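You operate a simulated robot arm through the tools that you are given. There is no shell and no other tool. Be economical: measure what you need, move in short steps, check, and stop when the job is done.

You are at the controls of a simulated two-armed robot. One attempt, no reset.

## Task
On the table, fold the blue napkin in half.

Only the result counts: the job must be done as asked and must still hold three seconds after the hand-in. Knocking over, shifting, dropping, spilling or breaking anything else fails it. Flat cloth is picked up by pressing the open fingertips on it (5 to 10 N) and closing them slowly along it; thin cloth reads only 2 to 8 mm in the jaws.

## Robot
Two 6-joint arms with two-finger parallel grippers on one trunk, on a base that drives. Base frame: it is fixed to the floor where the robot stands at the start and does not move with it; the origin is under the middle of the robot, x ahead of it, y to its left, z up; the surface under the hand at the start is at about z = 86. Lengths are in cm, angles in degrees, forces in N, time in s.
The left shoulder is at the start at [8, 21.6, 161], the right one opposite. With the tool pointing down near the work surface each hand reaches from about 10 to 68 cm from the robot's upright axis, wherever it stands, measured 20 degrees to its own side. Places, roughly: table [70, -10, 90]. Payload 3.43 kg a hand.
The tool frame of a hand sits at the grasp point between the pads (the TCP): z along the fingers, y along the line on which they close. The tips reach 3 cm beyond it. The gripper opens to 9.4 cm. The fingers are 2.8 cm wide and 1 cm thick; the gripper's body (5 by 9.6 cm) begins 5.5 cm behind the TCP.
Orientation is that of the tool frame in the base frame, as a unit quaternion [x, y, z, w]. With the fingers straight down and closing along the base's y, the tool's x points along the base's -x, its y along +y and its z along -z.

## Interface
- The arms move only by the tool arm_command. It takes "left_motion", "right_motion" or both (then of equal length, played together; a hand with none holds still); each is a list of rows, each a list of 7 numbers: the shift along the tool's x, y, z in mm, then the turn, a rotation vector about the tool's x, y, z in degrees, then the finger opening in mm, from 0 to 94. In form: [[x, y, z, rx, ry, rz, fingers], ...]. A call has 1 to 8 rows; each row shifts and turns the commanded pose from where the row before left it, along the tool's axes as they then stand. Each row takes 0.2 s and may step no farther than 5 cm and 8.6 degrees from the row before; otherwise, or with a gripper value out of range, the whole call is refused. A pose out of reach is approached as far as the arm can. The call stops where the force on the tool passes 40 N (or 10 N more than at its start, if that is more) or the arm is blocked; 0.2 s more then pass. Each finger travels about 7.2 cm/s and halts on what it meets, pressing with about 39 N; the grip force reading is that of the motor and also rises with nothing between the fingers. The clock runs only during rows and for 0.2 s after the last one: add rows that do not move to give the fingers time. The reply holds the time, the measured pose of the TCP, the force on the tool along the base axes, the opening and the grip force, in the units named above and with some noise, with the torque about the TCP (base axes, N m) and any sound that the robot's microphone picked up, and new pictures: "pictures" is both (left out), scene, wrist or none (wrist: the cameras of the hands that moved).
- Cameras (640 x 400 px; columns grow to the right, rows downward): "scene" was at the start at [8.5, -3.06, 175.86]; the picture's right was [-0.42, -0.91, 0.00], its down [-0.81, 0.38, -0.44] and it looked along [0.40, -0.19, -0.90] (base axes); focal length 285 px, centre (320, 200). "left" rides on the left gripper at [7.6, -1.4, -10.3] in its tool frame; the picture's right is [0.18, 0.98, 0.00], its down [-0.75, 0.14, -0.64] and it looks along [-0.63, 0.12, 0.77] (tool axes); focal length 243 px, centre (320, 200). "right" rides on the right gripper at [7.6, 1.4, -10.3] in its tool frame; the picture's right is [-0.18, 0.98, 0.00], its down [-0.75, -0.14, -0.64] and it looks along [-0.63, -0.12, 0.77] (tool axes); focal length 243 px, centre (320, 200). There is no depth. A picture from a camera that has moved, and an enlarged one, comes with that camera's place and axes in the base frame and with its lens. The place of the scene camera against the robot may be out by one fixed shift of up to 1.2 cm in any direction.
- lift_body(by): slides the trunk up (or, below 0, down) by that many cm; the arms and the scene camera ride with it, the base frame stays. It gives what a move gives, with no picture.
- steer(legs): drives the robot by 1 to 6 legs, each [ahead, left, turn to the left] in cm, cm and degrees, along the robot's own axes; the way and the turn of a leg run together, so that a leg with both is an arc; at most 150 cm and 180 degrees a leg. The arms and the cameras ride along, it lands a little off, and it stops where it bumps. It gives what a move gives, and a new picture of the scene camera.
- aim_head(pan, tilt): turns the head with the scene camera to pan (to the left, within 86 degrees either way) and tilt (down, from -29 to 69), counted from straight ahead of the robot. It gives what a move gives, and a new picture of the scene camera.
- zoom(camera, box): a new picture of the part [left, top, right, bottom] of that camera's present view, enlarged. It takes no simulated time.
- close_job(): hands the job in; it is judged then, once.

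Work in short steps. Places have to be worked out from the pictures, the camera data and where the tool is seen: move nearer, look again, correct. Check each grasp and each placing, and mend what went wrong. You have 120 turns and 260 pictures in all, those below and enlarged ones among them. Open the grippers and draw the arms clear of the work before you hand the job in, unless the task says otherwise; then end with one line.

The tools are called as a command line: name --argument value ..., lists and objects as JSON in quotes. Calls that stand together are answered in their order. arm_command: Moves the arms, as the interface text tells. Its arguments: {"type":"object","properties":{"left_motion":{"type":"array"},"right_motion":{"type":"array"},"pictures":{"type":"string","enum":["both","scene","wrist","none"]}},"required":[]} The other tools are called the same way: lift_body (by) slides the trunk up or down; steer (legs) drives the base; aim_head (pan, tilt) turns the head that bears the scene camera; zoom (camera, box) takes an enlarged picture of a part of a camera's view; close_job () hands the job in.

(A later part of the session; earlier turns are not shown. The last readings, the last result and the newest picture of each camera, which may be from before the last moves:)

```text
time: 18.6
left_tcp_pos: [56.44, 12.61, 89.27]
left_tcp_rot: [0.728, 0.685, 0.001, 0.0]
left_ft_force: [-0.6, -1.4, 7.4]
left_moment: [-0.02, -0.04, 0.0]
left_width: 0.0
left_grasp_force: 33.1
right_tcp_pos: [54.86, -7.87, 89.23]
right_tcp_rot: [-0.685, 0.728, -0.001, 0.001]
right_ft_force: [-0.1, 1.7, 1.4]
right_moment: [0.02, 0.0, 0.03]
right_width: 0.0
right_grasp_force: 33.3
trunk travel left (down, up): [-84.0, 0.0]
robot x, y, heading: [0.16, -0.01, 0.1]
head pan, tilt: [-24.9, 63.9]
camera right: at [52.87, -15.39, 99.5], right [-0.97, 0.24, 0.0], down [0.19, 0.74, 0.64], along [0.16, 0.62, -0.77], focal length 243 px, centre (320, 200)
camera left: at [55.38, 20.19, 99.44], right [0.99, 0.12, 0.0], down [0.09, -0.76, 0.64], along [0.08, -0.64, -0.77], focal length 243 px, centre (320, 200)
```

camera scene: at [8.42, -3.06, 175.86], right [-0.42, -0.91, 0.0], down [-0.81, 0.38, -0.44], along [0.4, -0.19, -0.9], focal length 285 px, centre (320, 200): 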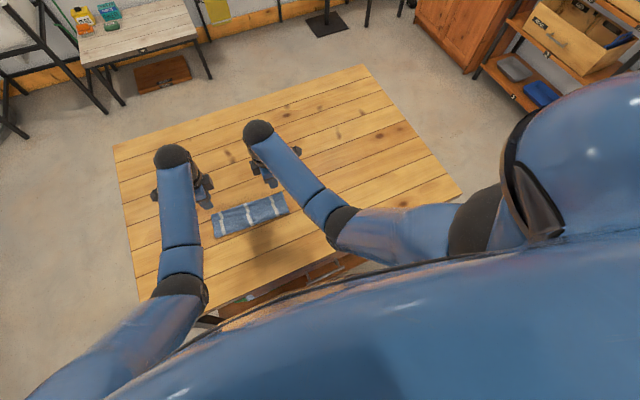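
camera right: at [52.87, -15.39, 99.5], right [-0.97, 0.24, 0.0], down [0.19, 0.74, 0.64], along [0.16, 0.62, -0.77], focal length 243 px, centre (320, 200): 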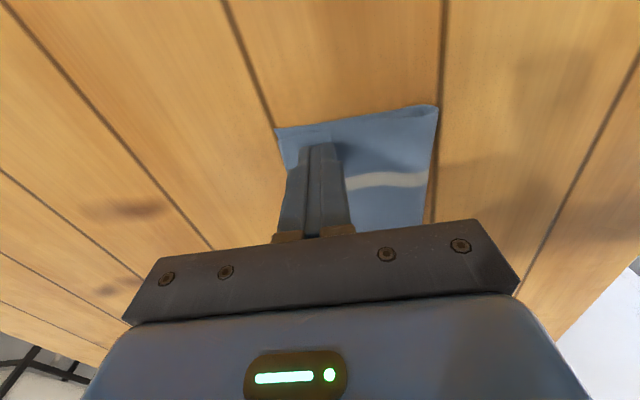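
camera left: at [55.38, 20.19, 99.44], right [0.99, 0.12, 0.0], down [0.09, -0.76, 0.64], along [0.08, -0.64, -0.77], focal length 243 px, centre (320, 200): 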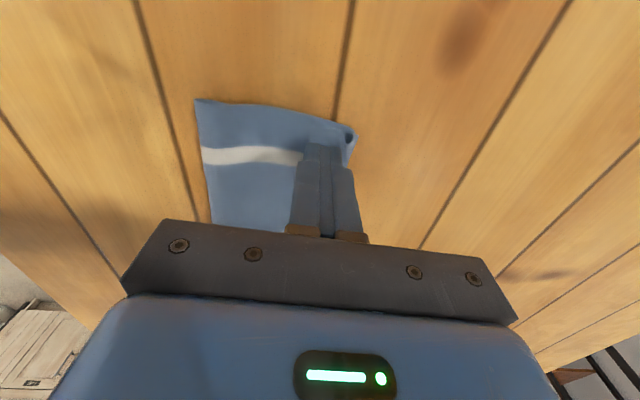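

Light contact reached. Now drag both fingertips 2.4 cm forward in small steps.

arm_command --left_motion '[[0, 4, 0, 0, 0, 0, 0], [0, 4, 0, 0, 0, 0, 0], [0, 4, 0, 0, 0, 0, 0], [0, 4, 0, 0, 0, 0, 0], [0, 4, 0, 0, 0, 0, 0], [0, 4, 0, 0, 0, 0, 0], [0, 0, 0, 0, 0, 0, 0]]' --right_motion '[[0, -4, 0.6, 0, 0, 0, 0], [0, -4, 0, 0, 0, 0, 0], [0, -4, 0, 0, 0, 0, 0], [0, -4, 0, 0, 0, 0, 0], [0, -4, 0, 0, 0, 0, 0], [0, -4, 0, 0, 0, 0, 0], [0, 0, 0, 0, 0, 0, 0]]'

zoom --camera "left" --box '[150, 60, 380, 230]'

zoom --camera "right" --box '[260, 60, 490, 230]'

```text
time: 20.2
left_tcp_pos: [58.62, 12.51, 89.23]
left_tcp_rot: [0.728, 0.685, 0.001, 0.001]
left_ft_force: [-0.5, -1.7, 3.5]
left_moment: [0.03, -0.02, 0.05]
left_width: 0.0
left_grasp_force: 32.7
right_tcp_pos: [57.25, -8.01, 89.19]
right_tcp_rot: [-0.685, 0.728, 0.0, 0.0]
right_ft_force: [-2.0, 0.7, 9.0]
right_moment: [-0.03, 0.04, -0.04]
right_width: 0.0
right_grasp_force: 33.0
trunk travel left (down, up): [-84.0, 0.0]
robot x, y, heading: [-0.09, -0.35, -0.1]
head pan, tilt: [-24.9, 63.9]
camera scene: at [8.26, -3.05, 175.87], right [-0.42, -0.91, 0.0], down [-0.81, 0.38, -0.44], along [0.4, -0.19, -0.9], focal length 285 px, centre (320, 200)
camera right: at [55.23, -15.5, 99.47], right [-0.97, 0.24, 0.0], down [0.19, 0.74, 0.64], along [0.16, 0.62, -0.77], focal length 243 px, centre (320, 200)
camera left: at [57.67, 20.09, 99.47], right [0.99, 0.12, 0.0], down [0.09, -0.76, 0.64], along [0.08, -0.64, -0.77], focal length 243 px, centre (320, 200)
```

scene: 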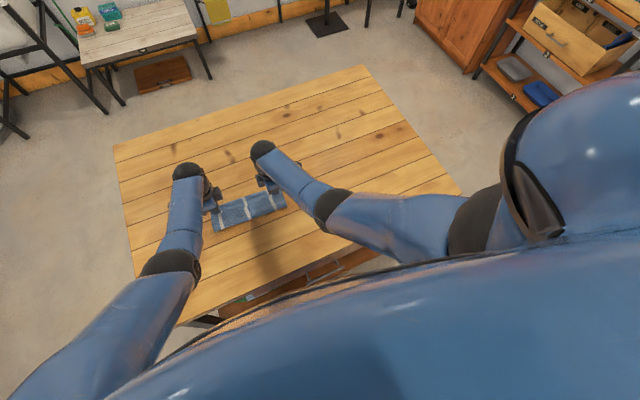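
right: 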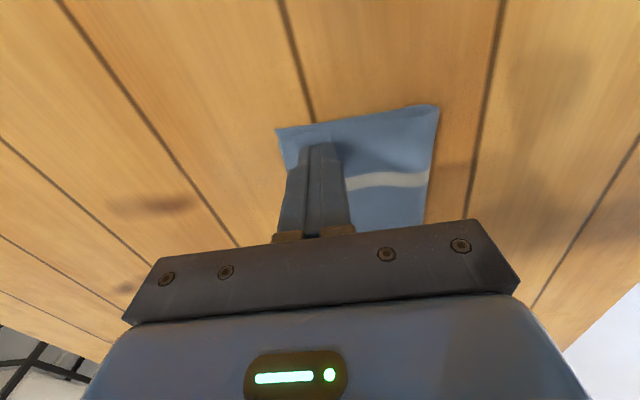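
left: 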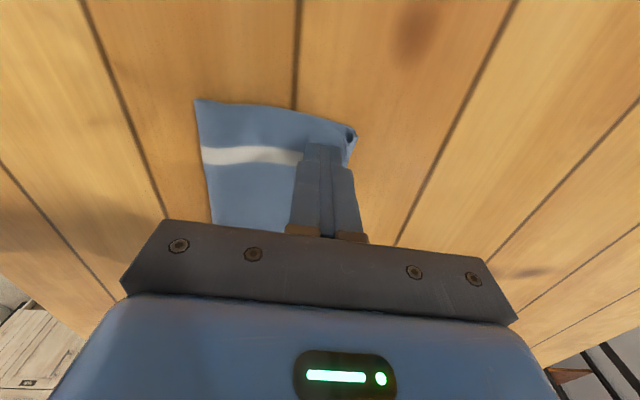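

```text
2.35 times, centred on (265, 145) of left
camera zoom: at [57.67, 20.09, 99.47], right [0.99, 0.12, 0.0], down [0.09, -0.76, 0.64], along [0.08, -0.64, -0.77], focal length 571 px, centre (449, 329)
```

zoom: 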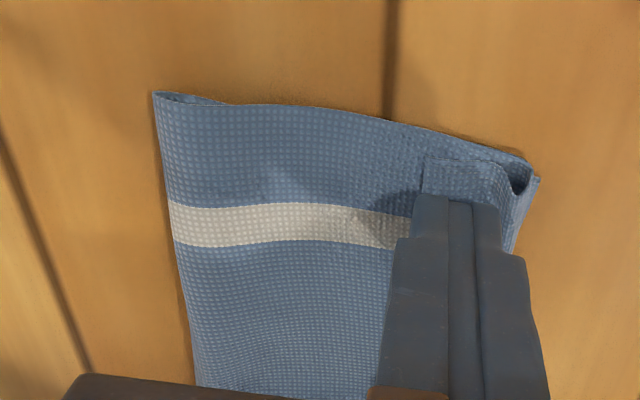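

```text
2.35 times, centred on (375, 145) of right
camera zoom: at [55.23, -15.5, 99.47], right [-0.97, 0.24, 0.0], down [0.19, 0.74, 0.64], along [0.16, 0.62, -0.77], focal length 571 px, centre (191, 329)
```

zoom: 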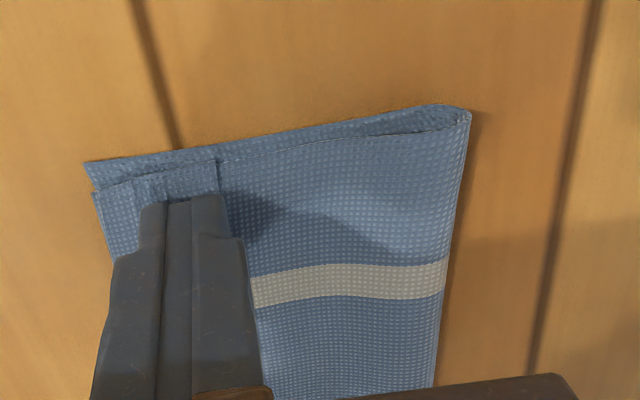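

The whole stack slid with the fingers, so the layers stick to each other. New plan: pinch the flap's free edge itself, with the robot-side finger just behind the edge. Raise and look first.

arm_command --left_motion '[[0, 0, -10, 0, 0, 0, 0], [0, 0, -40, 0, 0, 0, 10], [0, -45, -20, 0, 0, 0, 10], [0, 0, 0, 0, 0, 0, 10]]' --right_motion '[[0, 0, -10, 0, 0, 0, 0], [0, 0, -40, 0, 0, 0, 10], [0, 45, -20, 0, 0, 0, 10], [0, 0, 0, 0, 0, 0, 10]]'

zoom --camera "left" --box '[260, 60, 460, 230]'

zoom --camera "right" --box '[180, 60, 380, 230]'

```text
time: 21.2
left_tcp_pos: [54.13, 12.97, 96.54]
left_tcp_rot: [0.728, 0.685, -0.001, -0.001]
left_ft_force: [-0.7, -0.5, 0.4]
left_moment: [0.0, -0.03, -0.01]
left_width: 0.99
left_grasp_force: 0.1
right_tcp_pos: [52.67, -7.64, 95.93]
right_tcp_rot: [-0.685, 0.728, 0.0, -0.001]
right_ft_force: [0.2, 0.3, -0.5]
right_moment: [-0.01, 0.06, -0.02]
right_width: 1.0
right_grasp_force: 0.1
trunk travel left (down, up): [-84.0, 0.0]
robot x, y, heading: [-0.03, -0.11, -0.2]
head pan, tilt: [-24.9, 63.9]
camera scene: at [8.44, -3.06, 175.87], right [-0.42, -0.91, 0.0], down [-0.81, 0.38, -0.44], along [0.4, -0.19, -0.9], focal length 285 px, centre (320, 200)
camera right: at [50.76, -15.09, 106.21], right [-0.97, 0.24, 0.0], down [0.19, 0.74, 0.64], along [0.16, 0.62, -0.77], focal length 243 px, centre (320, 200)
camera left: at [53.15, 20.57, 106.61], right [0.99, 0.12, 0.0], down [0.1, -0.76, 0.64], along [0.08, -0.64, -0.77], focal length 243 px, centre (320, 200)
```

scene: 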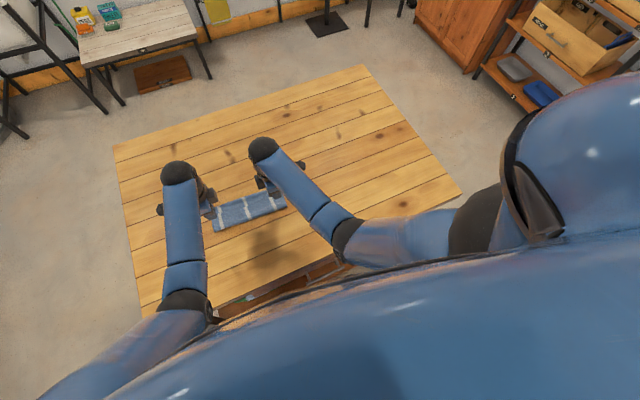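
right: 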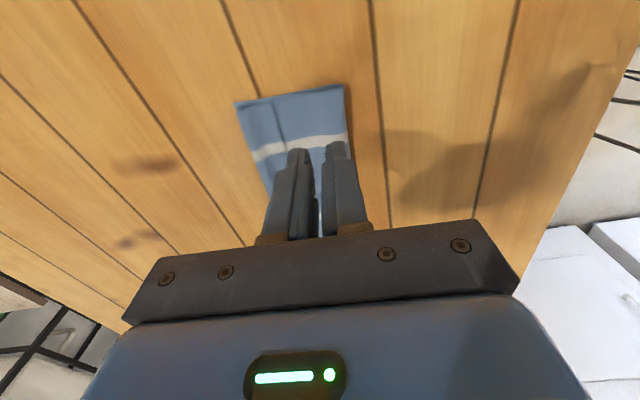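
left: 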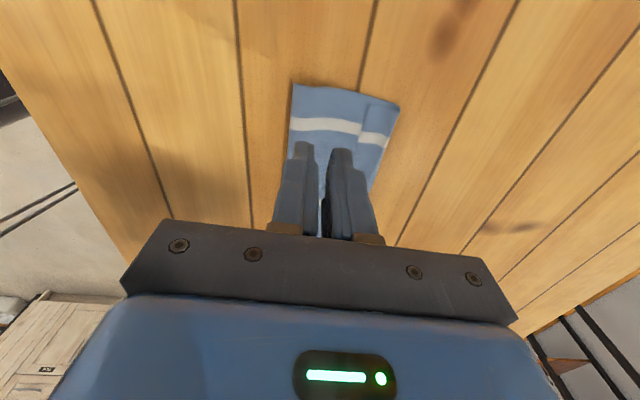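

```text
2.35 times, centred on (360, 145) of left
camera zoom: at [53.15, 20.57, 106.61], right [0.99, 0.12, 0.0], down [0.1, -0.76, 0.64], along [0.08, -0.64, -0.77], focal length 571 px, centre (226, 329)
```

zoom: 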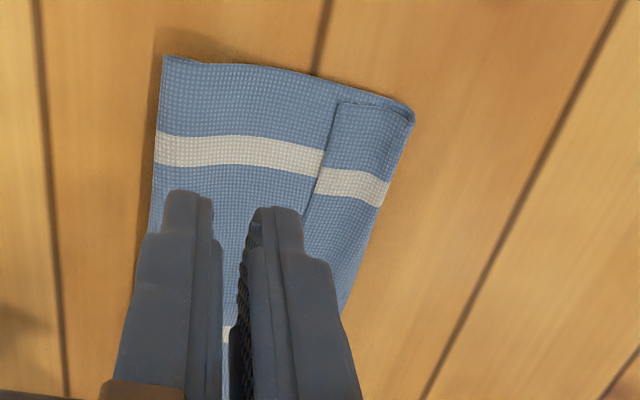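

```text
2.35 times, centred on (280, 145) of right
camera zoom: at [50.76, -15.09, 106.21], right [-0.97, 0.24, 0.0], down [0.19, 0.74, 0.64], along [0.16, 0.62, -0.77], focal length 571 px, centre (414, 329)
```

zoom: 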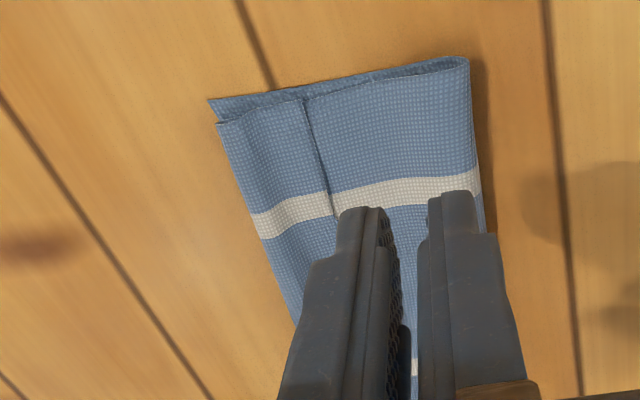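

Flap edges sit at x≈57.65 (left) and 56.1 (right). I place the hands with a 12 mm opening straddling the free edges, just above contact.

arm_command --left_motion '[[2, 39, 0, 0, 0, 0, 12], [0, 0, 35, 0, 0, 0, 12], [0, 0, 25, 0, 0, 0, 12], [0, 0, 5, 0, 0, 0, 12], [0, 0, 0, 0, 0, 0, 12]]' --right_motion '[[6, -38, 0, 0, 0, 0, 12], [0, 0, 30, 0, 0, 0, 12], [0, 0, 25, 0, 0, 0, 12], [0, 0, 4, 0, 0, 0, 12], [0, 0, 0, 0, 0, 0, 12]]' --pictures "none"

zoom --camera "left" --box '[220, 80, 420, 250]'

zoom --camera "right" --box '[220, 80, 420, 250]'

```text
time: 22.4
left_tcp_pos: [58.14, 12.89, 89.75]
left_tcp_rot: [0.728, 0.685, 0.001, 0.0]
left_ft_force: [-0.1, -0.3, 0.4]
left_moment: [0.05, -0.01, 0.02]
left_width: 1.21
left_grasp_force: 0.1
right_tcp_pos: [56.34, -8.63, 90.3]
right_tcp_rot: [-0.685, 0.729, 0.0, 0.001]
right_ft_force: [0.2, 0.1, 0.1]
right_moment: [-0.01, 0.01, 0.01]
right_width: 1.19
right_grasp_force: 0.0
trunk travel left (down, up): [-84.0, 0.0]
robot x, y, heading: [0.18, 0.32, -0.1]
head pan, tilt: [-24.9, 63.9]
```

```text
2.35 times, centred on (320, 165) of left
camera zoom: at [57.17, 20.35, 99.87], right [0.99, 0.12, 0.0], down [0.09, -0.76, 0.64], along [0.08, -0.64, -0.77], focal length 571 px, centre (320, 282)
```

zoom: 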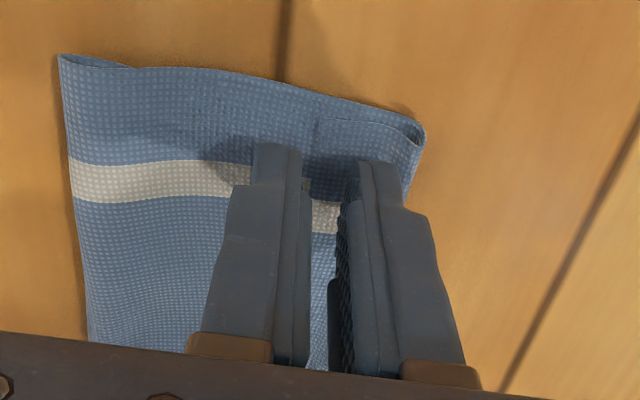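

```text
2.35 times, centred on (320, 165) of right
camera zoom: at [54.5, -16.1, 100.4], right [-0.97, 0.24, 0.0], down [0.19, 0.74, 0.64], along [0.16, 0.62, -0.77], focal length 571 px, centre (320, 282)
```

zoom: 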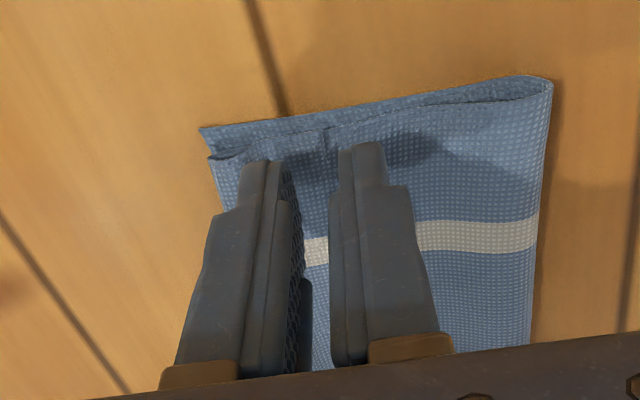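

Both edges lie between the fingers, close to the robot-side pad. Press down.

arm_command --left_motion '[[0, 0, 3, 0, 0, 0, 12], [0, 0, 2, 0, 0, 0, 12], [0, 0, 2, 0, 0, 0, 12], [0, 0, 0, 0, 0, 0, 12]]' --right_motion '[[0, 0, 6, 0, 0, 0, 12], [0, 0, 4, 0, 0, 0, 12], [0, 0, 2, 0, 0, 0, 12], [0, 0, 0, 0, 0, 0, 12]]' --pictures "none"

```text
time: 23.4
left_tcp_pos: [58.24, 12.83, 89.18]
left_tcp_rot: [0.728, 0.685, 0.002, 0.001]
left_ft_force: [1.3, 1.5, 7.4]
left_moment: [0.06, -0.16, 0.0]
left_width: 1.24
left_grasp_force: 0.3
right_tcp_pos: [56.4, -8.62, 89.33]
right_tcp_rot: [-0.685, 0.729, -0.001, 0.001]
right_ft_force: [0.0, -0.4, 12.5]
right_moment: [-0.08, -0.11, 0.0]
right_width: 1.21
right_grasp_force: 0.0
trunk travel left (down, up): [-84.0, 0.0]
robot x, y, heading: [-0.26, -0.04, 0.1]
head pan, tilt: [-24.9, 63.9]
```

Contact 7 and 12 N. Now close slowly, moving the hands back so the robot-side finger stays still and the front finger draws the flap to it.

arm_command --left_motion '[[0, -1, 0, 0, 0, 0, 10], [0, -1, 0, 0, 0, 0, 8], [0, -1, 0, 0, 0, 0, 6], [0, -1, 0, 0, 0, 0, 4], [0, -1, 0, 0, 0, 0, 2], [0, -1, 0, 0, 0, 0, 0], [0, 0, 0, 0, 0, 0, 0]]' --right_motion '[[0, 1, -0.4, 0, 0, 0, 10], [0, 1, 0, 0, 0, 0, 8], [0, 1, 0, 0, 0, 0, 6], [0, 1, 0, 0, 0, 0, 4], [0, 1, 0, 0, 0, 0, 2], [0, 1, 0, 0, 0, 0, 0], [0, 0, 0, 0, 0, 0, 0]]' --pictures "none"

arm_command --left_motion '[[0, 0, -5, 0, 0, 0, 0], [0, 0, -5, 0, 0, 0, 0], [0, 0, -5, 0, 0, 0, 0], [0, 0, -5, 0, 0, 0, 0], [0, 0, 0, 0, 0, 0, 0]]' --right_motion '[[0, 0, -5, 0, 0, 0, 0], [0, 0, -5, 0, 0, 0, 0], [0, 0, -5, 0, 0, 0, 0], [0, 0, -5, 0, 0, 0, 0], [0, 0, 0, 0, 0, 0, 0]]' --pictures "none"

zoom --camera "left" --box '[200, 60, 400, 230]'

zoom --camera "right" --box '[240, 60, 440, 230]'

```text
time: 25.0
left_tcp_pos: [57.55, 12.7, 89.16]
left_tcp_rot: [0.728, 0.686, 0.001, 0.0]
left_ft_force: [4.7, -0.4, 22.0]
left_moment: [0.11, -0.22, -0.03]
left_width: 0.02
left_grasp_force: 32.8
right_tcp_pos: [55.73, -8.71, 89.28]
right_tcp_rot: [-0.685, 0.729, -0.001, 0.0]
right_ft_force: [2.6, 1.9, 7.3]
right_moment: [-0.03, -0.1, -0.02]
right_width: 0.0
right_grasp_force: 32.9
trunk travel left (down, up): [-84.0, 0.0]
robot x, y, heading: [0.33, 0.01, 0.1]
head pan, tilt: [-24.9, 63.9]
```

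```text
time: 26.2
left_tcp_pos: [57.56, 12.7, 90.98]
left_tcp_rot: [0.728, 0.685, -0.001, -0.001]
left_ft_force: [0.3, -0.2, -0.4]
left_moment: [0.01, 0.01, -0.02]
left_width: 0.0
left_grasp_force: 33.4
right_tcp_pos: [56.05, -8.56, 90.98]
right_tcp_rot: [-0.686, 0.728, 0.0, -0.001]
right_ft_force: [0.2, -1.4, 0.2]
right_moment: [0.03, 0.0, 0.01]
right_width: 0.0
right_grasp_force: 33.3
trunk travel left (down, up): [-84.0, 0.0]
robot x, y, heading: [0.02, 0.01, 0.0]
head pan, tilt: [-24.9, 63.9]
```

```text
2.35 times, centred on (300, 145) of left
camera zoom: at [56.63, 20.29, 101.1], right [0.99, 0.12, 0.0], down [0.1, -0.76, 0.64], along [0.08, -0.64, -0.77], focal length 571 px, centre (367, 329)
```

zoom: 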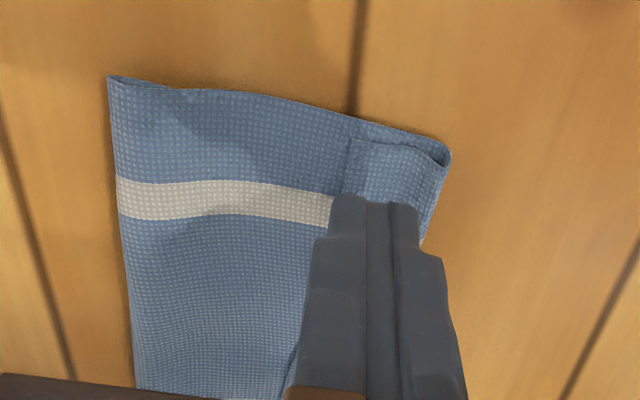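

```text
2.35 times, centred on (340, 145) of right
camera zoom: at [54.05, -16.02, 101.28], right [-0.97, 0.24, 0.0], down [0.19, 0.74, 0.64], along [0.16, 0.62, -0.77], focal length 571 px, centre (273, 329)
```

zoom: 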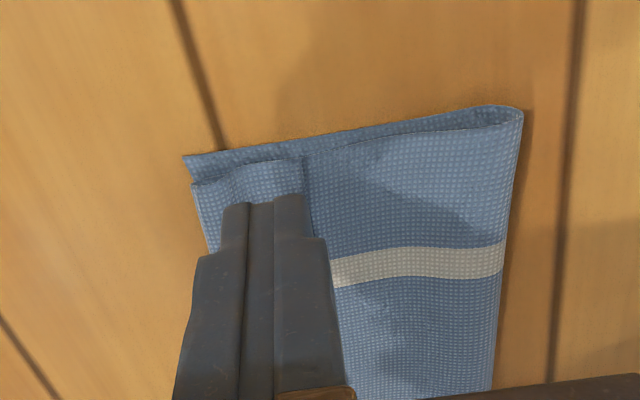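

Nothing caught (width 0). I will instead pinch the puffed hem with the fingers closing along y, pull it back open, and redo the fold with a grip right at the edge. Raise and turn the hands back 90°.

arm_command --left_motion '[[0, 0, -40, 0, 0, -8.18, 25], [0, 0, -30, 0, 0, -8.18, 25], [0, 0, 0, 0, 0, -8.18, 25], [0, 0, 0, 0, 0, -8.18, 25], [0, 0, 0, 0, 0, -8.18, 25], [0, 0, 0, 0, 0, -8.18, 25], [0, 0, 0, 0, 0, -8.18, 25], [0, 0, 0, 0, 0, -8.18, 25]]' --right_motion '[[0, 0, -40, 0, 0, 8.18, 25], [0, 0, -30, 0, 0, 8.18, 25], [0, 0, 0, 0, 0, 8.18, 25], [0, 0, 0, 0, 0, 8.18, 25], [0, 0, 0, 0, 0, 8.18, 25], [0, 0, 0, 0, 0, 8.18, 25], [0, 0, 0, 0, 0, 8.18, 25], [0, 0, 0, 0, 0, 8.18, 25]]' --pictures "none"

arm_command --left_motion '[[0, 0, 0, 0, 0, -8.18, 25], [0, 0, 0, 0, 0, -8.18, 25], [0, 0, 0, 0, 0, -8.18, 25], [0, 0, 0, 0, 0, 0, 25]]' --right_motion '[[0, 0, 0, 0, 0, 8.18, 25], [0, 0, 0, 0, 0, 8.18, 25], [0, 0, 0, 0, 0, 8.18, 25], [0, 0, 0, 0, 0, 0, 25]]'

```text
time: 28.0
left_tcp_pos: [57.76, 12.8, 98.01]
left_tcp_rot: [0.241, 0.971, 0.0, 0.0]
left_ft_force: [0.5, -0.6, 0.6]
left_moment: [-0.02, 0.02, -0.02]
left_width: 2.5
left_grasp_force: 0.1
right_tcp_pos: [55.94, -8.57, 97.91]
right_tcp_rot: [-0.181, 0.983, 0.0, 0.0]
right_ft_force: [-0.4, 0.2, -0.4]
right_moment: [-0.01, -0.01, -0.04]
right_width: 2.52
right_grasp_force: 0.0
trunk travel left (down, up): [-84.0, 0.0]
robot x, y, heading: [0.13, 0.05, -0.2]
head pan, tilt: [-24.9, 63.9]
```

```text
time: 29.0
left_tcp_pos: [57.73, 12.87, 98.08]
left_tcp_rot: [0.029, 1.0, 0.0, -0.001]
left_ft_force: [0.1, 0.4, 0.3]
left_moment: [0.02, -0.02, -0.03]
left_width: 2.51
left_grasp_force: 0.0
right_tcp_pos: [55.87, -8.57, 98.04]
right_tcp_rot: [0.031, 1.0, 0.0, -0.001]
right_ft_force: [-0.2, -0.1, -0.1]
right_moment: [-0.03, -0.02, -0.01]
right_width: 2.51
right_grasp_force: 0.1
trunk travel left (down, up): [-84.0, 0.0]
robot x, y, heading: [0.09, 0.01, 0.1]
head pan, tilt: [-24.9, 63.9]
camera scene: at [8.54, -3.06, 175.86], right [-0.42, -0.91, 0.0], down [-0.81, 0.38, -0.44], along [0.4, -0.19, -0.9], focal length 285 px, centre (320, 200)
camera right: at [48.32, -6.6, 108.34], right [0.25, 0.97, 0.0], down [0.74, -0.19, 0.64], along [0.62, -0.16, -0.77], focal length 243 px, centre (320, 200)
camera left: at [49.92, 11.66, 108.22], right [-0.12, 0.99, 0.0], down [0.76, 0.1, 0.64], along [0.64, 0.08, -0.77], focal length 243 px, centre (320, 200)
```

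scene: 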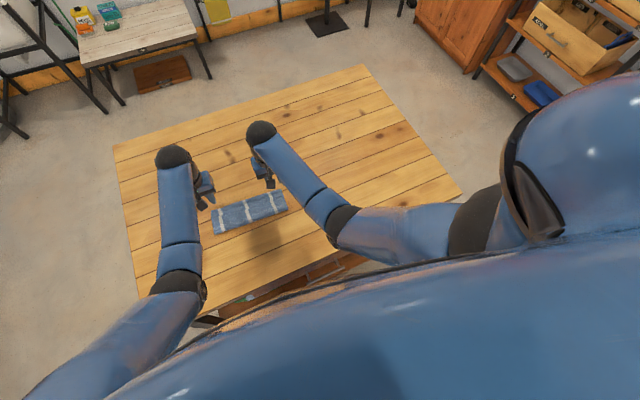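
right: 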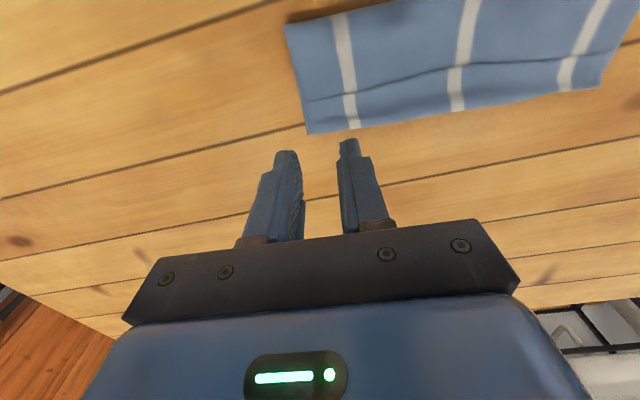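
left: 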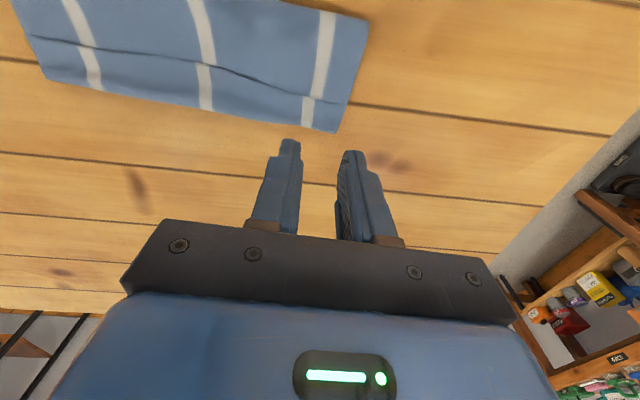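

Clear view: the flap spans x≈56.8–59.5 on the left and 54.9–57.6 on the right. I place the fingers on it, closing along y.

arm_command --left_motion '[[-7.1, -6.3, 20, 0, 0, 0, 25], [0, 0, 30, 0, 0, 0, 25], [0, 0, 25, 0, 0, 0, 25], [0, 0, 5, 0, 0, 0, 25], [0, 0, 4, 0, 0, 0, 25], [0, 0, 3, 0, 0, 0, 25], [0, 0, 0, 0, 0, 0, 25]]' --right_motion '[[-5.8, 9, 20, 0, 0, 0, 25], [0, 0, 30, 0, 0, 0, 25], [0, 0, 25, 0, 0, 0, 25], [0, 0, 5, 0, 0, 0, 25], [0, 0, 4, 0, 0, 0, 25], [0, 0, 3, 0, 0, 0, 25], [0, 0, 0, 0, 0, 0, 25]]' --pictures "wrist"

```text
time: 30.6
left_tcp_pos: [58.31, 12.19, 89.22]
left_tcp_rot: [0.03, 1.0, 0.0, 0.0]
left_ft_force: [-0.3, -0.5, 0.8]
left_moment: [-0.02, 0.03, -0.01]
left_width: 2.51
left_grasp_force: 0.3
right_tcp_pos: [56.43, -7.79, 89.36]
right_tcp_rot: [0.031, 1.0, 0.001, 0.0]
right_ft_force: [-0.9, 0.0, 0.4]
right_moment: [0.02, 0.0, 0.0]
right_width: 2.5
right_grasp_force: 0.0
trunk travel left (down, up): [-84.0, 0.0]
robot x, y, heading: [-0.25, -0.1, -0.2]
head pan, tilt: [-24.9, 63.9]
camera right: at [48.87, -5.8, 99.63], right [0.24, 0.97, 0.0], down [0.74, -0.19, 0.64], along [0.62, -0.16, -0.77], focal length 243 px, centre (320, 200)
camera left: at [50.62, 11.09, 99.48], right [-0.12, 0.99, 0.0], down [0.76, 0.09, 0.64], along [0.64, 0.08, -0.77], focal length 243 px, centre (320, 200)
```

right: 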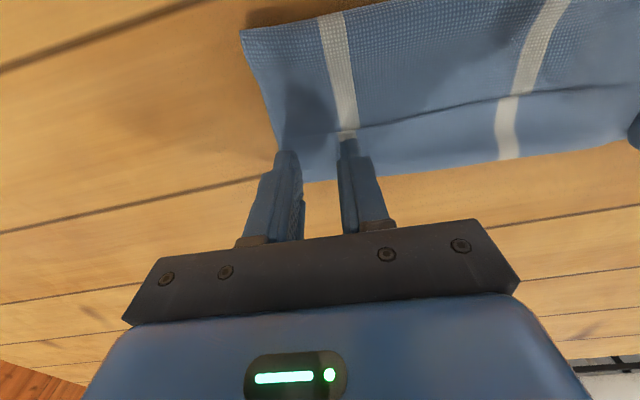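
left: 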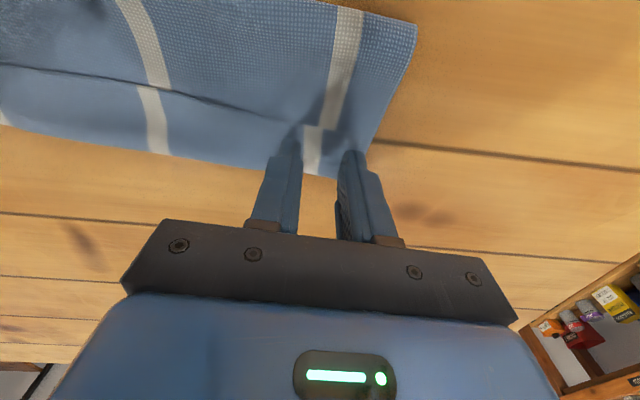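

Fingers are on the flap. Press slightly and close slowly.

arm_command --left_motion '[[0, 0, 1, 0, 0, 0, 25], [0, 0, 0, 0, 0, 0, 21], [0, 0, 0, 0, 0, 0, 17], [0, 0, 0, 0, 0, 0, 13], [0, 0, 0, 0, 0, 0, 9], [0, 0, 0, 0, 0, 0, 5], [0, 0, 0, 0, 0, 0, 0], [0, 0, 0, 0, 0, 0, 0]]' --right_motion '[[0, 0, 1.5, 0, 0, 0, 25], [0, 0, 0, 0, 0, 0, 21], [0, 0, 0, 0, 0, 0, 17], [0, 0, 0, 0, 0, 0, 13], [0, 0, 0, 0, 0, 0, 9], [0, 0, 0, 0, 0, 0, 5], [0, 0, 0, 0, 0, 0, 0], [0, 0, 0, 0, 0, 0, 0]]' --pictures "wrist"

```text
time: 32.4
left_tcp_pos: [58.36, 12.06, 89.18]
left_tcp_rot: [0.03, 1.0, 0.0, 0.0]
left_ft_force: [0.2, -0.7, 5.4]
left_moment: [0.03, -0.03, 0.01]
left_width: 0.2
left_grasp_force: 36.5
right_tcp_pos: [56.35, -7.78, 89.22]
right_tcp_rot: [0.03, 1.0, -0.001, 0.0]
right_ft_force: [-0.5, -0.9, 0.4]
right_moment: [0.01, 0.0, -0.06]
right_width: 0.01
right_grasp_force: 32.7
trunk travel left (down, up): [-84.0, 0.0]
robot x, y, heading: [0.5, -0.34, 0.1]
head pan, tilt: [-24.9, 63.9]
camera right: at [48.89, -5.81, 99.53], right [0.24, 0.97, 0.0], down [0.74, -0.19, 0.64], along [0.62, -0.16, -0.77], focal length 243 px, centre (320, 200)
camera left: at [50.6, 11.03, 99.43], right [-0.12, 0.99, 0.0], down [0.76, 0.09, 0.64], along [0.64, 0.08, -0.77], focal length 243 px, centre (320, 200)
```

right: 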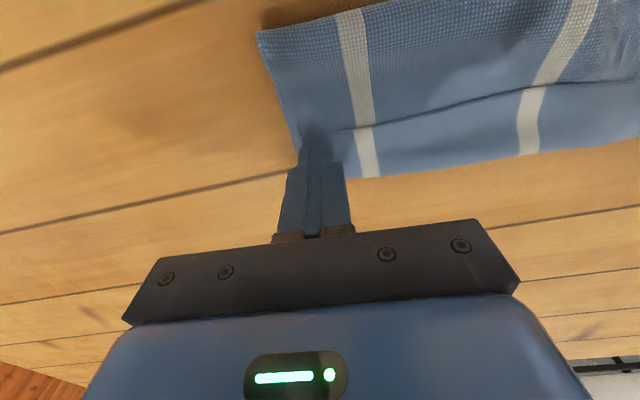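
left: 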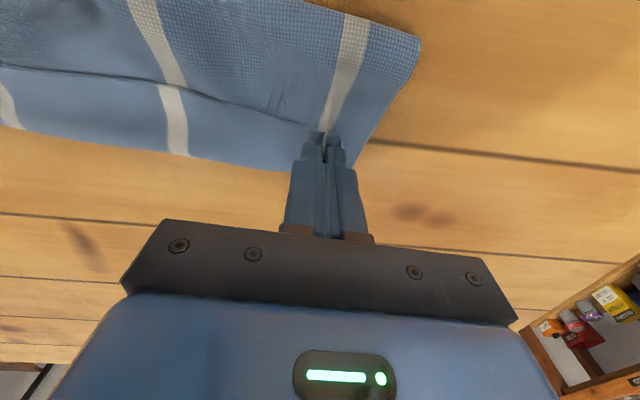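

Left caught (2 mm); right slipped with nearly no force. I raise the right, shift it 8 mm inward, open and press harder.

arm_command --right_motion '[[0, 0, -15, 0, 0, 0, 0], [0, 8, 0, 0, 0, 0, 25], [0, 0, 0, 0, 0, 0, 25], [0, 0, 10, 0, 0, 0, 25], [0, 0, 5, 0, 0, 0, 25], [0, 0, 1.5, 0, 0, 0, 25], [0, 0, 0, 0, 0, 0, 25]]' --pictures "wrist"

```text
time: 34.0
left_tcp_pos: [58.29, 12.18, 89.28]
left_tcp_rot: [0.031, 1.0, 0.0, -0.001]
left_ft_force: [0.3, 0.7, 3.0]
left_moment: [0.01, 0.0, -0.04]
left_width: 0.18
left_grasp_force: 36.3
right_tcp_pos: [56.65, -6.91, 89.3]
right_tcp_rot: [0.03, 1.0, 0.0, 0.001]
right_ft_force: [-0.6, -2.2, 11.3]
right_moment: [-0.19, 0.09, -0.03]
right_width: 2.54
right_grasp_force: 0.3
trunk travel left (down, up): [-84.0, 0.0]
robot x, y, heading: [0.07, -0.09, 0.1]
head pan, tilt: [-24.9, 63.9]
camera right: at [49.01, -4.97, 99.44], right [0.24, 0.97, 0.0], down [0.74, -0.19, 0.64], along [0.62, -0.16, -0.76], focal length 243 px, centre (320, 200)
```

right: 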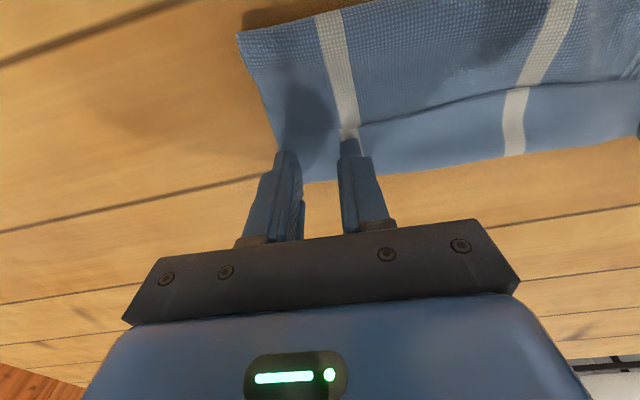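

Force 11 N with the fingers on the flap. Close slowly.

arm_command --right_motion '[[0, 0, 0, 0, 0, 0, 21], [0, 0, 0, 0, 0, 0, 17], [0, 0, 0, 0, 0, 0, 13], [0, 0, 0, 0, 0, 0, 9], [0, 0, 0, 0, 0, 0, 5], [0, 0, 0, 0, 0, 0, 0], [0, 0, 0, 0, 0, 0, 0]]' --pictures "wrist"

```text
time: 35.6
left_tcp_pos: [58.28, 12.09, 89.3]
left_tcp_rot: [0.03, 1.0, -0.001, 0.001]
left_ft_force: [-0.6, -11.8, 0.3]
left_moment: [-0.4, 0.02, 0.01]
left_width: 0.21
left_grasp_force: 36.5
right_tcp_pos: [56.42, -6.74, 89.09]
right_tcp_rot: [0.031, 1.0, 0.001, 0.002]
right_ft_force: [1.0, 10.9, 18.1]
right_moment: [0.36, -0.03, 0.09]
right_width: 0.18
right_grasp_force: 36.3
trunk travel left (down, up): [-84.0, 0.0]
robot x, y, heading: [0.13, -0.08, 0.1]
head pan, tilt: [-24.9, 63.9]
camera right: at [48.93, -4.88, 99.44], right [0.24, 0.97, 0.0], down [0.74, -0.19, 0.64], along [0.62, -0.16, -0.77], focal length 243 px, centre (320, 200)
```

right: 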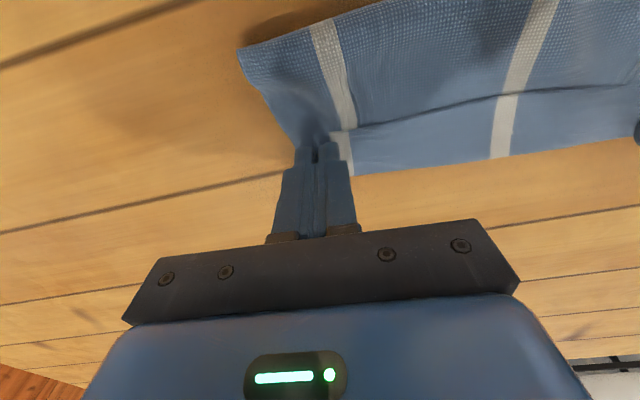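

Caught too: width 1.8 mm, the same as a single folded layer. I relax the sideways tension and lift 2 cm.

arm_command --left_motion '[[0, -4, -4, 0, 0, 0, 0], [0, 0, -8, 0, 0, 0, 0], [0, 0, -8, 0, 0, 0, 0], [0, 0, 0, 0, 0, 0, 0]]' --right_motion '[[0, 4, -4, 0, 0, 0, 0], [0, 0, -8, 0, 0, 0, 0], [0, 0, -8, 0, 0, 0, 0], [0, 0, 0, 0, 0, 0, 0]]'

zoom --camera "scene" --box '[170, 140, 310, 250]'

```text
time: 36.6
left_tcp_pos: [58.49, 11.78, 91.27]
left_tcp_rot: [0.03, 1.0, 0.0, 0.0]
left_ft_force: [1.0, -0.4, -0.4]
left_moment: [-0.05, 0.02, -0.05]
left_width: 0.19
left_grasp_force: 36.1
right_tcp_pos: [56.51, -6.43, 90.89]
right_tcp_rot: [0.03, 1.0, 0.0, -0.001]
right_ft_force: [0.4, 0.3, 0.9]
right_moment: [-0.02, -0.01, 0.0]
right_width: 0.18
right_grasp_force: 36.5
trunk travel left (down, up): [-84.0, 0.0]
robot x, y, heading: [-0.28, -0.14, 0.1]
head pan, tilt: [-24.9, 63.9]
camera scene: at [8.56, -3.07, 175.85], right [-0.42, -0.91, 0.0], down [-0.81, 0.38, -0.44], along [0.4, -0.19, -0.9], focal length 285 px, centre (320, 200)
camera right: at [49.06, -4.59, 101.23], right [0.24, 0.97, 0.0], down [0.74, -0.19, 0.64], along [0.62, -0.16, -0.77], focal length 243 px, centre (320, 200)
camera left: at [50.61, 10.67, 101.42], right [-0.12, 0.99, 0.0], down [0.76, 0.09, 0.64], along [0.64, 0.08, -0.77], focal length 243 px, centre (320, 200)
```

scene: 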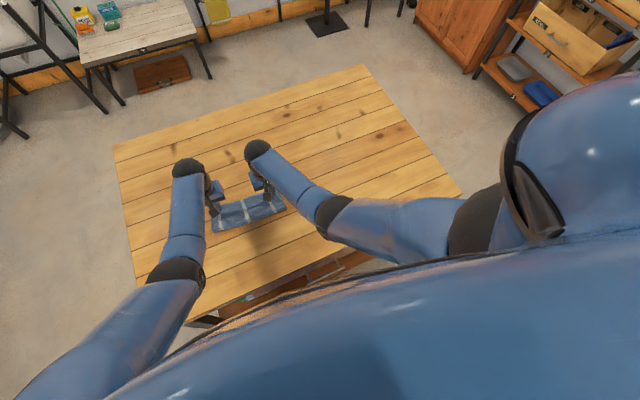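
right: 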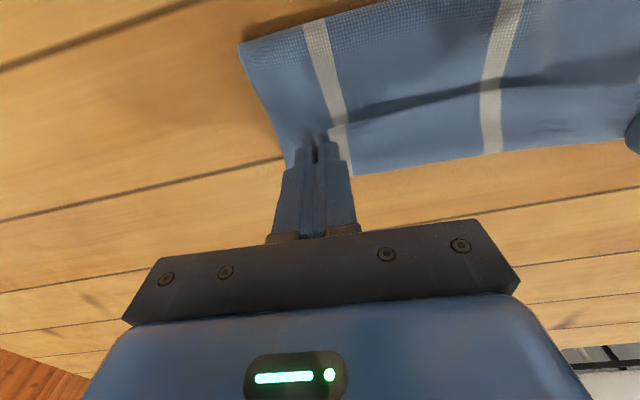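
left: 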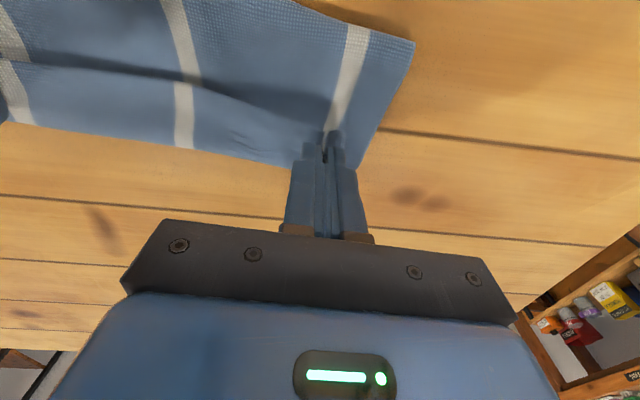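

```text
3.64 times, centred on (240, 195) of scene
camera zoom: at [8.56, -3.07, 175.85], right [-0.42, -0.91, 0.0], down [-0.81, 0.38, -0.44], along [0.4, -0.19, -0.9], focal length 1035 px, centre (611, 218)
```

zoom: 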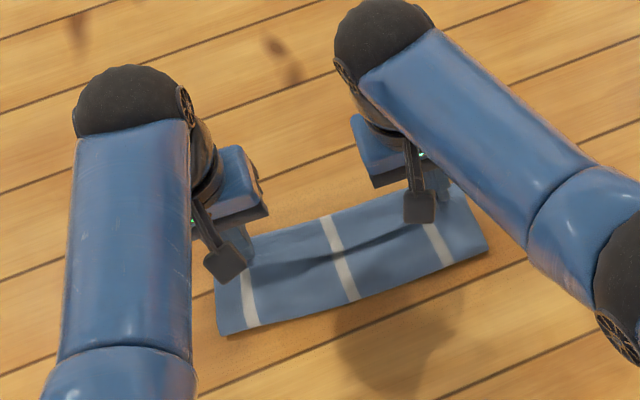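

Only the flap is lifted. Now I pull it back toward the robot in an arc to open the napkin flat again.

arm_command --left_motion '[[20, 0, -17, 0, 0, 0, 0], [20, 0, -17, 0, 0, 0, 0], [20, 0, -17, 0, 0, 0, 0], [22, 0, -3, 0, 0, 0, 0], [22, 0, 0, 0, 0, 0, 0], [22, 0, 3, 0, 0, 0, 0], [20, 0, 17, 0, 0, 0, 0]]' --right_motion '[[20, 0, -17, 0, 0, 0, 0], [20, 0, -17, 0, 0, 0, 0], [20, 0, -17, 0, 0, 0, 0], [22, 0, -3, 0, 0, 0, 0], [22, 0, 0, 0, 0, 0, 0], [22, 0, 3, 0, 0, 0, 0], [20, 0, 17, 0, 0, 0, 0]]'

```text
time: 38.2
left_tcp_pos: [43.59, 12.68, 94.49]
left_tcp_rot: [0.03, 1.0, 0.0, 0.001]
left_ft_force: [-0.6, -0.5, 0.2]
left_moment: [-0.04, 0.01, -0.02]
left_width: 0.19
left_grasp_force: 35.8
right_tcp_pos: [41.94, -5.65, 94.64]
right_tcp_rot: [0.03, 1.0, 0.001, 0.0]
right_ft_force: [0.6, 0.1, -0.2]
right_moment: [-0.01, 0.0, -0.01]
right_width: 0.21
right_grasp_force: 36.1
trunk travel left (down, up): [-84.0, 0.0]
robot x, y, heading: [-0.1, -0.17, -0.2]
head pan, tilt: [-24.9, 63.9]
camera scene: at [8.38, -3.06, 175.87], right [-0.42, -0.91, 0.0], down [-0.81, 0.38, -0.44], along [0.4, -0.19, -0.9], focal length 285 px, centre (320, 200)
camera right: at [34.39, -3.7, 104.85], right [0.24, 0.97, 0.0], down [0.74, -0.19, 0.64], along [0.62, -0.16, -0.77], focal length 243 px, centre (320, 200)
camera left: at [35.8, 11.57, 104.69], right [-0.12, 0.99, 0.0], down [0.76, 0.09, 0.64], along [0.64, 0.08, -0.77], focal length 243 px, centre (320, 200)
```

scene: 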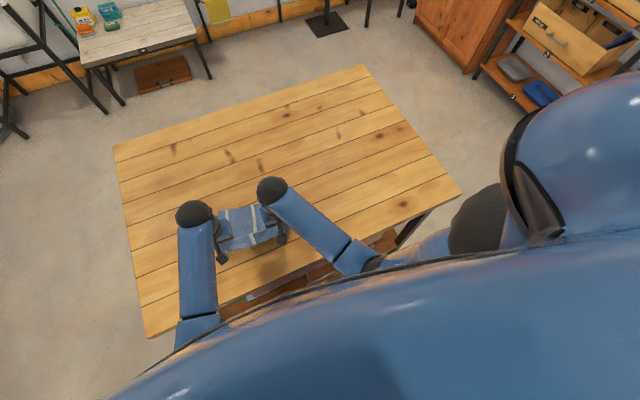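
right: 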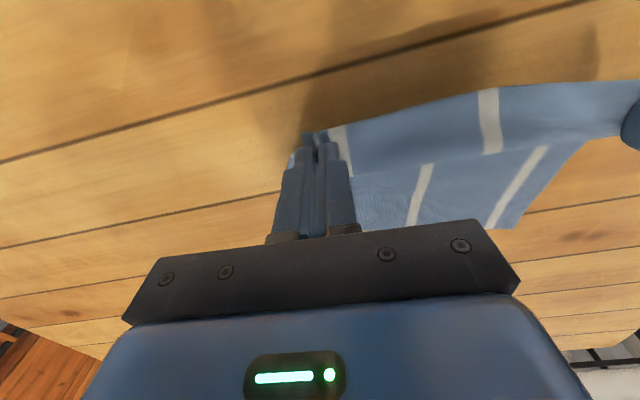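
left: 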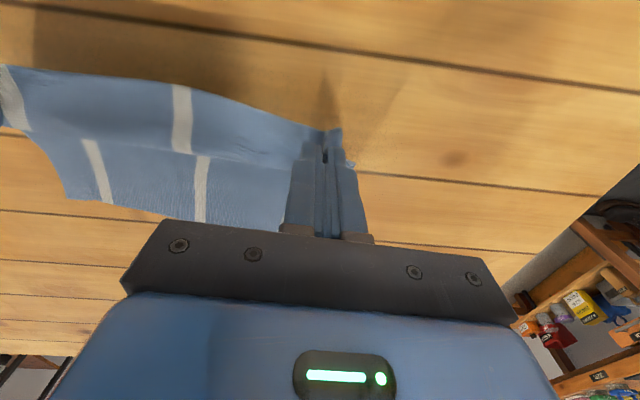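

Opening nicely. Finish lowering it flat.

arm_command --left_motion '[[15, 0, 12, 0, 0, 0, 0], [12, 0, 12, 0, 0, 0, 0], [8, 0, 12, 0, 0, 0, 0], [5, 0, 12, 0, 0, 0, 0], [0, 0, 0, 0, 0, 0, 0]]' --right_motion '[[15, 0, 12, 0, 0, 0, 0], [12, 0, 12, 0, 0, 0, 0], [8, 0, 12, 0, 0, 0, 0], [5, 0, 12, 0, 0, 0, 0], [0, 0, 0, 0, 0, 0, 0]]'

```text
time: 39.4
left_tcp_pos: [39.62, 12.89, 89.73]
left_tcp_rot: [0.03, 1.0, 0.0, 0.0]
left_ft_force: [0.9, -0.7, 0.2]
left_moment: [-0.01, -0.01, -0.01]
left_width: 0.17
left_grasp_force: 36.7
right_tcp_pos: [38.0, -5.34, 89.7]
right_tcp_rot: [0.031, 1.0, 0.0, 0.001]
right_ft_force: [0.4, 0.2, 0.3]
right_moment: [-0.03, 0.02, 0.0]
right_width: 0.21
right_grasp_force: 36.7
trunk travel left (down, up): [-84.0, 0.0]
robot x, y, heading: [-0.27, -0.11, -0.1]
head pan, tilt: [-24.9, 63.9]
camera scene: at [8.47, -3.07, 175.86], right [-0.42, -0.91, 0.0], down [-0.81, 0.38, -0.44], along [0.4, -0.19, -0.9], focal length 285 px, centre (320, 200)
camera right: at [30.43, -3.44, 99.87], right [0.24, 0.97, 0.0], down [0.74, -0.19, 0.64], along [0.62, -0.16, -0.77], focal length 243 px, centre (320, 200)
camera left: at [31.94, 11.74, 100.02], right [-0.12, 0.99, 0.0], down [0.76, 0.09, 0.64], along [0.64, 0.08, -0.77], focal length 243 px, centre (320, 200)
```

scene: 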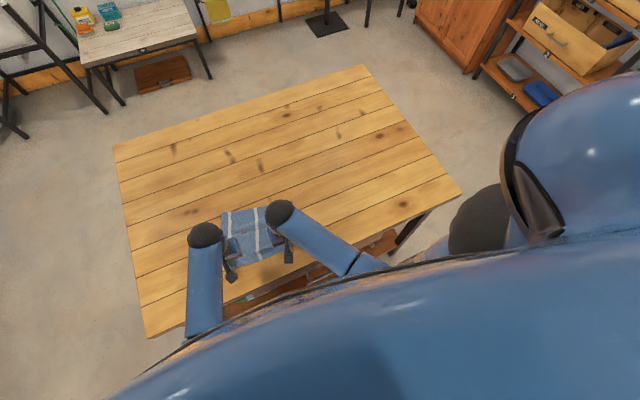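
right: 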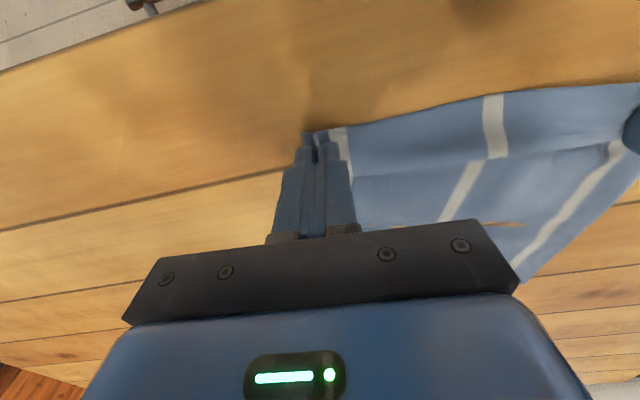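
left: 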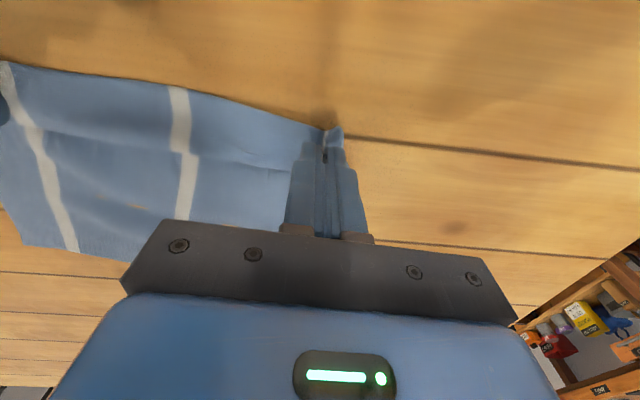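

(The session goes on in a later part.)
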